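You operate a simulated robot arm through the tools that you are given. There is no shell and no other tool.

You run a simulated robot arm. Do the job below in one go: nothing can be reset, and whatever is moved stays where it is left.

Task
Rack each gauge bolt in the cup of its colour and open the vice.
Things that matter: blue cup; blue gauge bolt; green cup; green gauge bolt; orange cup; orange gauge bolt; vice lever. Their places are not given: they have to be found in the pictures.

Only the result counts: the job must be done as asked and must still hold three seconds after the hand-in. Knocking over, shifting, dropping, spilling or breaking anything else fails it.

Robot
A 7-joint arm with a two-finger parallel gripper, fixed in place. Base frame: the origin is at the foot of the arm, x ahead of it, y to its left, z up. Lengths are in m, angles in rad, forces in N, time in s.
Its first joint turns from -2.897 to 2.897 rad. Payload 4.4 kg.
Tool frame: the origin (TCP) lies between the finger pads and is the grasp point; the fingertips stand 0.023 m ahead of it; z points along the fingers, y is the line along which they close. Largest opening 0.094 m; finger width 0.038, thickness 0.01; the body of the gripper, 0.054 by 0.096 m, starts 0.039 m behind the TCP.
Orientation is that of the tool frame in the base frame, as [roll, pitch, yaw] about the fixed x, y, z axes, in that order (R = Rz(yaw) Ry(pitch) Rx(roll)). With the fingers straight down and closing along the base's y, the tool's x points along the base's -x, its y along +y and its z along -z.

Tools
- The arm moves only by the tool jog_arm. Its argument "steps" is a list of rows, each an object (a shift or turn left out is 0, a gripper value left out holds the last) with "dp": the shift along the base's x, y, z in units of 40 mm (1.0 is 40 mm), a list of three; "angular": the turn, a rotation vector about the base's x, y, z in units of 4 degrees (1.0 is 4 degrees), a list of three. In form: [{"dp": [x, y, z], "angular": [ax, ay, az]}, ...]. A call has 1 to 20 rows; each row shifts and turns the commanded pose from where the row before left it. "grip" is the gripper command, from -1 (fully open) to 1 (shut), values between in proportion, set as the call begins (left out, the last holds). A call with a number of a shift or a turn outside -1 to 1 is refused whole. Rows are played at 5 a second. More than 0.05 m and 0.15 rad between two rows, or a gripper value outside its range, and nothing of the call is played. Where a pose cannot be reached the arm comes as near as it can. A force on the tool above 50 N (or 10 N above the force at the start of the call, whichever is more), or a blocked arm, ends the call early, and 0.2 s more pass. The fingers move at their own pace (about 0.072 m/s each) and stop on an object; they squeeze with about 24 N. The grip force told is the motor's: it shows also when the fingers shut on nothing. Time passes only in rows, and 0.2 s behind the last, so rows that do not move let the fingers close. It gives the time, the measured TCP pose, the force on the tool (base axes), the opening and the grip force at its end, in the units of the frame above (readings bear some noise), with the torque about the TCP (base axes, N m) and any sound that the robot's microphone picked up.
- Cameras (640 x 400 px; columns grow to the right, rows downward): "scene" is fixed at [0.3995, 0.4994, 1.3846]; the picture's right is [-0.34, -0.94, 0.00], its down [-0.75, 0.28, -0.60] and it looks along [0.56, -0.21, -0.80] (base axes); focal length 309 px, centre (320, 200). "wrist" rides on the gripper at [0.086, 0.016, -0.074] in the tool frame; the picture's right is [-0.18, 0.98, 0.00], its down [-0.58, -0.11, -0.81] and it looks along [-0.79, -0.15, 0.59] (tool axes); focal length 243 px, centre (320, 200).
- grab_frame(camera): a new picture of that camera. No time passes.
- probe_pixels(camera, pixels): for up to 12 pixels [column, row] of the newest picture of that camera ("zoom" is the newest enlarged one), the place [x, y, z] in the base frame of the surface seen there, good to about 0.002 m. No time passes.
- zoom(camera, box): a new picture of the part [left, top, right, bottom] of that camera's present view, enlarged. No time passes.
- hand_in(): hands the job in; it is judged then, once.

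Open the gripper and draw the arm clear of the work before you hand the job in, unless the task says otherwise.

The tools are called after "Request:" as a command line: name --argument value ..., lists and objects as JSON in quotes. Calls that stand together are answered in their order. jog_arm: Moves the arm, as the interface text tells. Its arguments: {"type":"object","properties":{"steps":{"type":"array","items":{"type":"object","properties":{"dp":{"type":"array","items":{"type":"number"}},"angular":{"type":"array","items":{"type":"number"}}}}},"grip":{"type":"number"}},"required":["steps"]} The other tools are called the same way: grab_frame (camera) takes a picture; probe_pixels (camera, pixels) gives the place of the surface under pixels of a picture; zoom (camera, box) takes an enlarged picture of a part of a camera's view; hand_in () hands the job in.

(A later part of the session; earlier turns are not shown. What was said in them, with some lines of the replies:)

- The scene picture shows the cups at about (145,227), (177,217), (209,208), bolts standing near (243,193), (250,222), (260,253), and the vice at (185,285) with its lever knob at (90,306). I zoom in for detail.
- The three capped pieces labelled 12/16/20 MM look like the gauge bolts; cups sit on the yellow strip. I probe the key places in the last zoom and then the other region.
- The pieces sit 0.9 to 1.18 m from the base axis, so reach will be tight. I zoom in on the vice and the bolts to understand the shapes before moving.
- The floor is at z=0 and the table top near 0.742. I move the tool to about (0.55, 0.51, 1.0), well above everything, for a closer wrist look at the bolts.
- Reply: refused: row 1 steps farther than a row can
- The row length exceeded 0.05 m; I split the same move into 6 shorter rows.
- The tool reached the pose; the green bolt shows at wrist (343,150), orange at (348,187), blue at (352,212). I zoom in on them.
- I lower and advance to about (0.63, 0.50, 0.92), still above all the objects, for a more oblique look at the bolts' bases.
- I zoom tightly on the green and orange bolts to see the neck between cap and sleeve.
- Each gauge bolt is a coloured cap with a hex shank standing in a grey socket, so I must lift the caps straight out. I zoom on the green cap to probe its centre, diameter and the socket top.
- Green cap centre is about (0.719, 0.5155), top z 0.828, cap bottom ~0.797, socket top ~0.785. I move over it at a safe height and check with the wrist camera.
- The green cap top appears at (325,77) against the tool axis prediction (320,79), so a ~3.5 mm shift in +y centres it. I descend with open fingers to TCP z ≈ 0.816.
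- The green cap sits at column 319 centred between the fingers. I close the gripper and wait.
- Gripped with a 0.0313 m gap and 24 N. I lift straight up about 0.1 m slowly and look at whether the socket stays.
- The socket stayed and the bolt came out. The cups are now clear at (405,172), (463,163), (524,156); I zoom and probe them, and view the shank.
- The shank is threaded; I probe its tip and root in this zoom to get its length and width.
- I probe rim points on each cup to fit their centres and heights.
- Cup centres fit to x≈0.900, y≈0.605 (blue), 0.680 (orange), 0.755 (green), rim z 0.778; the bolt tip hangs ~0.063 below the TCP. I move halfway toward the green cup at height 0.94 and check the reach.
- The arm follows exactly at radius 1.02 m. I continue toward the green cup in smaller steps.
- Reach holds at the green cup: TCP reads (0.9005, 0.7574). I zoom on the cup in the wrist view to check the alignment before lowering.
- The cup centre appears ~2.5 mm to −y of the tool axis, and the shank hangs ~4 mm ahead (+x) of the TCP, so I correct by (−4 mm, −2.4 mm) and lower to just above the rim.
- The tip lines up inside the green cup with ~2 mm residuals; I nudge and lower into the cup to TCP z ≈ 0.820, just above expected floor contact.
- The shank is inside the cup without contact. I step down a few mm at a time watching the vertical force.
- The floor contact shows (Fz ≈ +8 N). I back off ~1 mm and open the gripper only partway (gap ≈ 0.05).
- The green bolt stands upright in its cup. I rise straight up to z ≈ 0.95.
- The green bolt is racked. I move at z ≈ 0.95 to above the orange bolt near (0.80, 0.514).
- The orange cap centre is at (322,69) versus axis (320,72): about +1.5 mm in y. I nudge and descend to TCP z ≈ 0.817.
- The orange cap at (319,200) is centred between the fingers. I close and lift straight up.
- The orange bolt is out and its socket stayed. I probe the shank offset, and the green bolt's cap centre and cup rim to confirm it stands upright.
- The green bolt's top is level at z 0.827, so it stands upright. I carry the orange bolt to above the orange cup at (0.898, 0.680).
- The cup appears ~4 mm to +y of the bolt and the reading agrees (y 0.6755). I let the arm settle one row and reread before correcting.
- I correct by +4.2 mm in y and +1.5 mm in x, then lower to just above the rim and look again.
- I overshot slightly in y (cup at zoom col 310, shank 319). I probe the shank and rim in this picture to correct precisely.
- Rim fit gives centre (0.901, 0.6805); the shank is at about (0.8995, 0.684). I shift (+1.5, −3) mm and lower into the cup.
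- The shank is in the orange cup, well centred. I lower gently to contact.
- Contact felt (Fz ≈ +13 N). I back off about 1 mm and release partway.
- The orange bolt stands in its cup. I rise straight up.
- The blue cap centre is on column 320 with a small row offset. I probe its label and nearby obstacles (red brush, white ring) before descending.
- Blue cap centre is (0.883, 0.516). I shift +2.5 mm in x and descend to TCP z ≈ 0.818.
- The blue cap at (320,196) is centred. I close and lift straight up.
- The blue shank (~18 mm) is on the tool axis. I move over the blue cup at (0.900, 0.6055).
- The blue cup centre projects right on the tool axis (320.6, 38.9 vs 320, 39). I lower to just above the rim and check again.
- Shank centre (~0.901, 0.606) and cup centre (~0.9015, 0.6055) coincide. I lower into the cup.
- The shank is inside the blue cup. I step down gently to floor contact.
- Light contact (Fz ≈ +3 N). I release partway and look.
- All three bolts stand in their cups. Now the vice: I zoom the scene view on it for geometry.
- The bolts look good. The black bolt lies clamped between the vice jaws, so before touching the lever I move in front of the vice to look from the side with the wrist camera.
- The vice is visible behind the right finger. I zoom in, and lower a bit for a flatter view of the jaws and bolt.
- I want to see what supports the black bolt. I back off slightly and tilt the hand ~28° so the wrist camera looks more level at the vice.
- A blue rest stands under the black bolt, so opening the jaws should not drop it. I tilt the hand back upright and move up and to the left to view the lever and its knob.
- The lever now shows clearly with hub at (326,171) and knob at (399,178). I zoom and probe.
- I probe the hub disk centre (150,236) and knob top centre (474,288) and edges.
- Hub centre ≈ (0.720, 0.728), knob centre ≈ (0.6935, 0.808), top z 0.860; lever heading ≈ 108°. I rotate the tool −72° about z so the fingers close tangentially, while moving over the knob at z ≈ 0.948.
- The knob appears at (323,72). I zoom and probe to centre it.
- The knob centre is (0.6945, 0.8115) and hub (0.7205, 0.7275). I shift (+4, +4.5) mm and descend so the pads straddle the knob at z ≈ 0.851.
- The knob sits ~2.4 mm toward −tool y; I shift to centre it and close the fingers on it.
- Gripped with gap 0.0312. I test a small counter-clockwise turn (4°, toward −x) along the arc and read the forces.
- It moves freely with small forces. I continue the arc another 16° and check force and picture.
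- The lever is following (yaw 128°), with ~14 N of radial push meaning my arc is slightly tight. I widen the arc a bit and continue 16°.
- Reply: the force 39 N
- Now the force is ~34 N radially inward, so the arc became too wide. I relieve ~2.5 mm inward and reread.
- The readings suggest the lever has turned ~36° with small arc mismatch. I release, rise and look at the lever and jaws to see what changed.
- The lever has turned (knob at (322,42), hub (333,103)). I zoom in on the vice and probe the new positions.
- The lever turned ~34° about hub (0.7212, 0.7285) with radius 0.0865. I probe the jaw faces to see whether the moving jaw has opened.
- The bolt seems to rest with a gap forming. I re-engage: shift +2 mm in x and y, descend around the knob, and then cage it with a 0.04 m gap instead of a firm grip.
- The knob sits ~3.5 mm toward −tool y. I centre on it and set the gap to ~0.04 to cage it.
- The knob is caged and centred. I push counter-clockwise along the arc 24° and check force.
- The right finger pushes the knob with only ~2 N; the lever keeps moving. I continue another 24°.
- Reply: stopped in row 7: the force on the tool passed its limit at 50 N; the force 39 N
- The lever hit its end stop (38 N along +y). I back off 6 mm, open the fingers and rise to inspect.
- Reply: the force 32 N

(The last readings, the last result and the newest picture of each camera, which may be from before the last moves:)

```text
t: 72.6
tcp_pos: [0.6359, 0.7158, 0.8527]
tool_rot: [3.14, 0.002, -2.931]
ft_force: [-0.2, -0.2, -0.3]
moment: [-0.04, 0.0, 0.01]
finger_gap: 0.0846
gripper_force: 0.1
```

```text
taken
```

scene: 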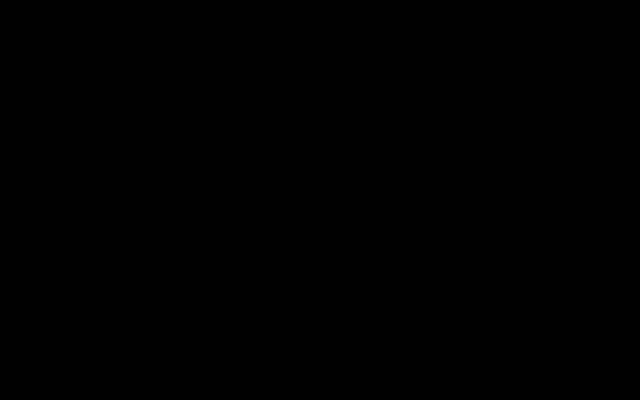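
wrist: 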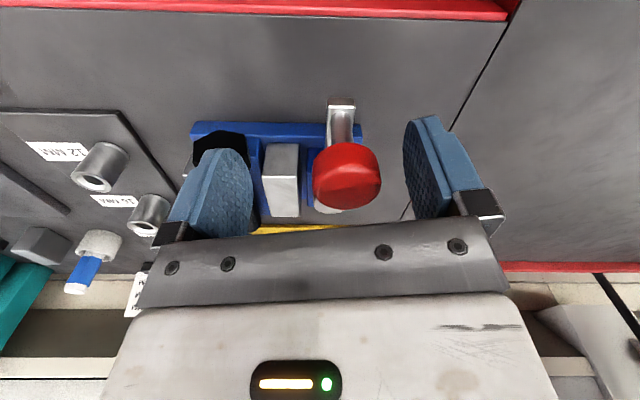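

The fingers are clear of the knob. I rise straight up and look at the vice.

Request:
jog_arm --steps '[{"dp": [0, 0, 0.5]}, {"dp": [0, 0, 0.8]}, {"dp": [0, 0, 0.9]}, {"dp": [0, 0, 0.9]}, {"dp": [0, 0, 0.9]}, {}]'

Request:
grab_frame --camera "wrist"

Request:
zoom --camera "wrist" --box '[230, 0, 410, 170]'

```text
t: 74.0
tcp_pos: [0.6346, 0.717, 1.013]
tool_rot: [3.14, 0.002, -2.931]
ft_force: [0.6, 0.1, 0.3]
moment: [0.0, 0.01, -0.02]
finger_gap: 0.0845
gripper_force: 0.0
```

```text
taken
```

wrist: 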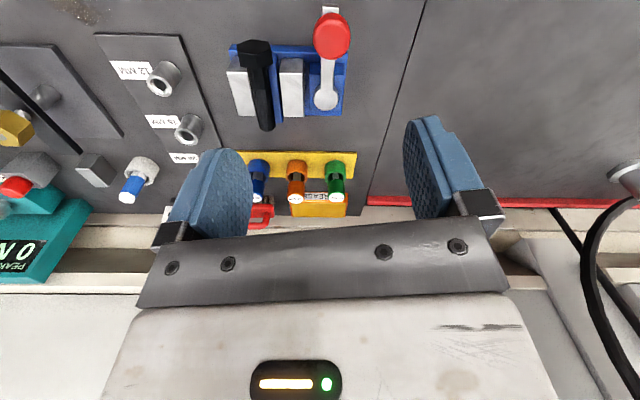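

```text
2.35 times, centred on (320, 85) of wrist
```

zoom: 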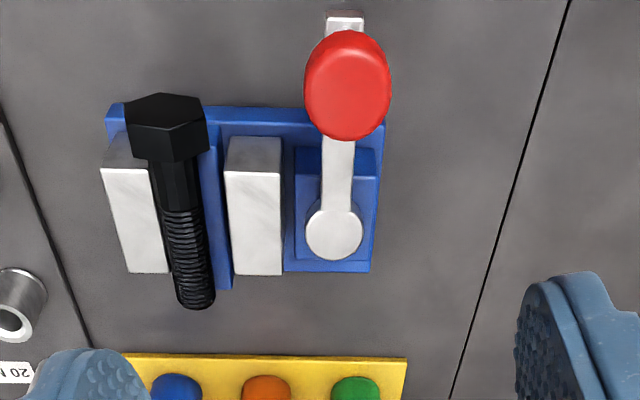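

The moving jaw now stands clear of the black bolt. I probe the knob, hub and jaws to confirm the lever angle and opening.

Request:
probe_pixels --camera "zoom" --pixels '[[347, 92], [333, 232], [255, 230], [232, 220], [276, 220], [255, 150], [140, 220], [185, 250], [215, 230], [165, 130], [185, 300]]'

```text
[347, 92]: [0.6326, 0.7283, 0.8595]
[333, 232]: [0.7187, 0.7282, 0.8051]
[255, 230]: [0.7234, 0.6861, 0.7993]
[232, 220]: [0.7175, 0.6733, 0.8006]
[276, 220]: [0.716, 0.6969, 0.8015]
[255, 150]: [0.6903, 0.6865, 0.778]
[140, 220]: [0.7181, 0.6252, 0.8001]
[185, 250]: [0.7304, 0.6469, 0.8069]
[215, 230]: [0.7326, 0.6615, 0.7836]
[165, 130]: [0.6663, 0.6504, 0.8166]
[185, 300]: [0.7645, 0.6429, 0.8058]
```

The lever has swung from 108° to ~180° (its stop) and the jaw face moved from y≈0.655 to ≈0.672, so the vice is open. I draw the arm back to near its starting pose with the gripper open.

Request:
jog_arm --steps '[{"dp": [-0.2, 0, 0.5], "angular": [0, 0, -0.25]}, {"dp": [-0.35, -0.6, 0.4], "angular": [0, 0, -0.25]}, {"dp": [-0.35, -0.8, 0.3], "angular": [0, 0, -0.25]}, {"dp": [-0.35, -0.8, 0.3], "angular": [0, 0, -0.25]}, {"dp": [-0.35, -0.8, 0.3], "angular": [0, 0, -0.25]}, {"dp": [-0.35, -0.8, 0.3], "angular": [0, 0, -0.25]}, {"dp": [-0.35, -0.8, 0.3], "angular": [0, 0, -0.25]}, {"dp": [-0.35, -0.8, 0.3], "angular": [0, 0, -0.25]}, {"dp": [-0.35, -0.8, 0.2], "angular": [0, 0, -0.25]}, {"dp": [-0.35, -0.8, 0.1], "angular": [0, 0, -0.25]}, {"dp": [-0.35, -0.8, 0], "angular": [0, 0, -0.25]}, {"dp": [-0.35, -0.8, 0], "angular": [0, 0, -0.25]}, {}]' --grip -1

Request:
grab_frame --camera "scene"

Request:
grab_frame --camera "wrist"

```text
t: 76.8
tcp_pos: [0.4707, 0.3724, 1.1334]
tool_rot: [3.14, 0.002, -3.141]
ft_force: [-0.9, -0.3, 0.5]
moment: [0.0, 0.0, 0.01]
finger_gap: 0.094
gripper_force: 0.1
```

```text
taken
```

scene: 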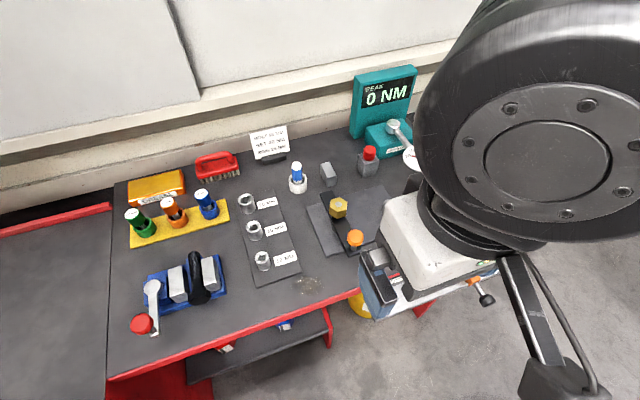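

```text
taken
```

wrist: 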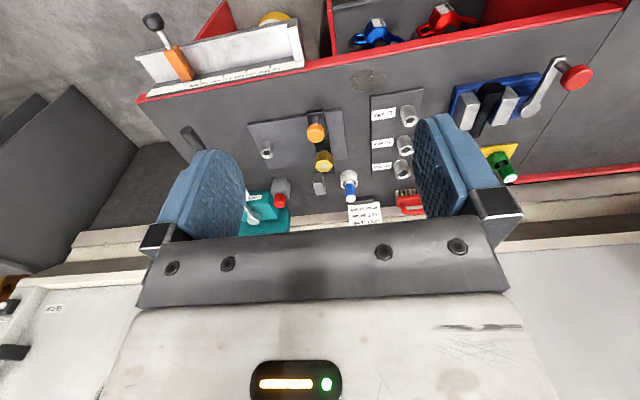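

Request:
zoom --camera "scene" --box '[110, 165, 310, 345]'

Request:
zoom --camera "scene" --box '[110, 240, 250, 340]'

Request:
zoom --camera "scene" --box '[110, 170, 240, 260]'

```text
2.22 times, centred on (210, 255) of scene
```

zoom: 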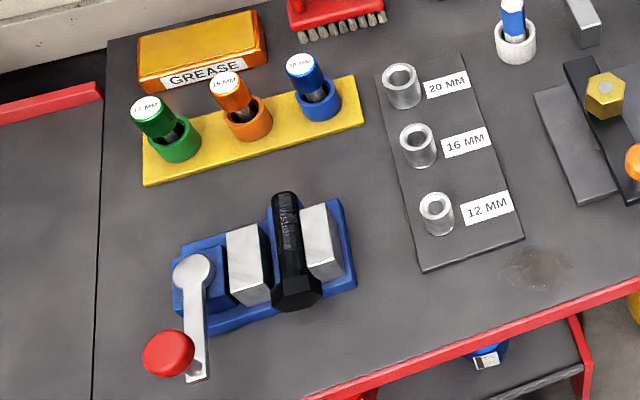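

```text
4.00 times, centred on (180, 290) of scene
```

zoom: 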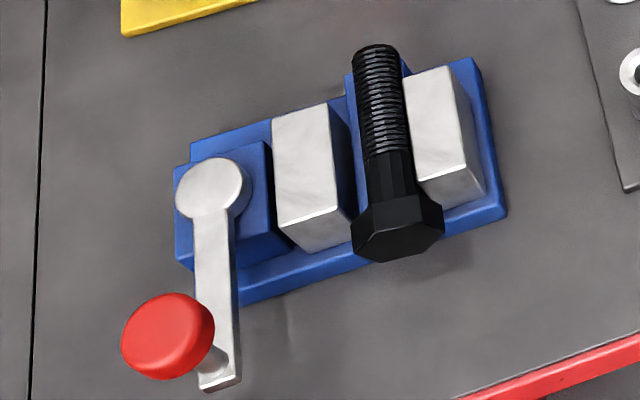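

```text
4.44 times, centred on (175, 215) of scene
```

zoom: 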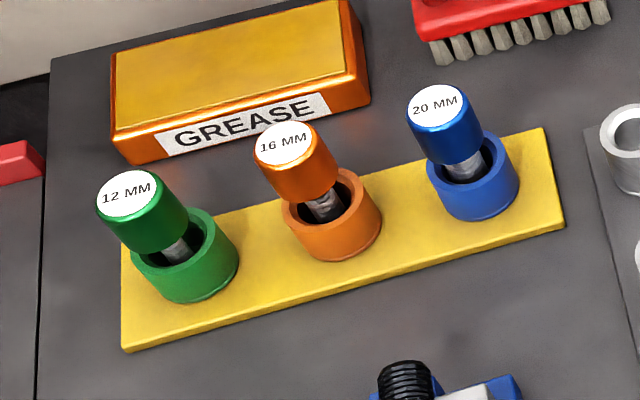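

Everything looks in place: sockets unmoved, bolts upright, jaw clear of the black bolt. A last probe of the bolt tops and knob to confirm they are steady.

Request:
jog_arm --steps '[{}, {}, {}, {}, {}]'

Request:
zoom --camera "scene" --box '[110, 170, 240, 345]'

Request:
probe_pixels --camera "scene" --pixels '[[132, 213], [167, 202], [202, 193], [141, 325], [152, 287], [177, 283]]'

```text
t: 78.0
tcp_pos: [0.4718, 0.3736, 1.1322]
tool_rot: [3.14, 0.001, -3.14]
ft_force: [0.2, -0.2, -0.1]
moment: [-0.04, -0.02, 0.02]
finger_gap: 0.0941
gripper_force: 0.1
```

```text
2.29 times, centred on (175, 258) of scene
```

zoom: 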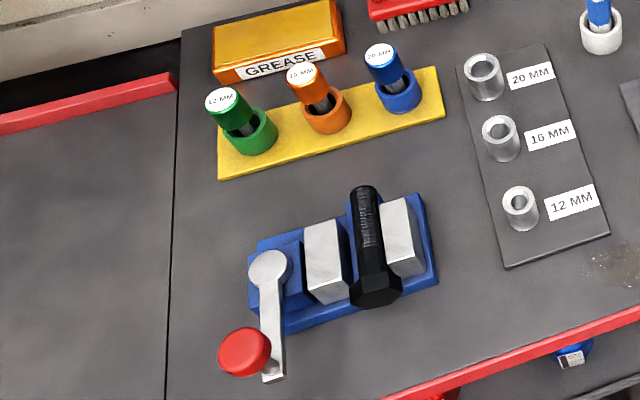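

```text
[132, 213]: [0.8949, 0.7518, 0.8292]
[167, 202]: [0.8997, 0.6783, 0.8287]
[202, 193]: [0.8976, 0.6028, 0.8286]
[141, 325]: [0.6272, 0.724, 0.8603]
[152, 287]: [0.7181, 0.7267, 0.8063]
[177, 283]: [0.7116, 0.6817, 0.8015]
```

All three bolts stand upright at their cups (tops at z ≈ 0.829), the lever holds at its open stop, the gripper is open and the arm is clear. I hand the job in.

Request:
hand_in

```text
The job is handed in.
```

The job is handed in: all three gauge bolts are racked and the vice is open. The tool only confirmed receipt, so I don't have the judging result.

- **Bolts:** the green, orange and blue bolts each stand upright in the cup of their colour. Their tops all read about z = 0.829 m, and the grey sockets stayed in place when the bolts were lifted out.
- **Vice:** the lever turned about 72° counter-clockwise to its end stop and was still there when I checked a few seconds later. The moving jaw stands about 17 mm clear of the black bolt, which still rests on the blue support between the jaws.
- **End stop contact:** pushing the lever home, the tool force went over the 50 N limit and that move ended early. I backed off, and the pictures showed nothing disturbed.
- **Arm:** it is back close to its starting pose, well clear of the table, with the gripper fully open.
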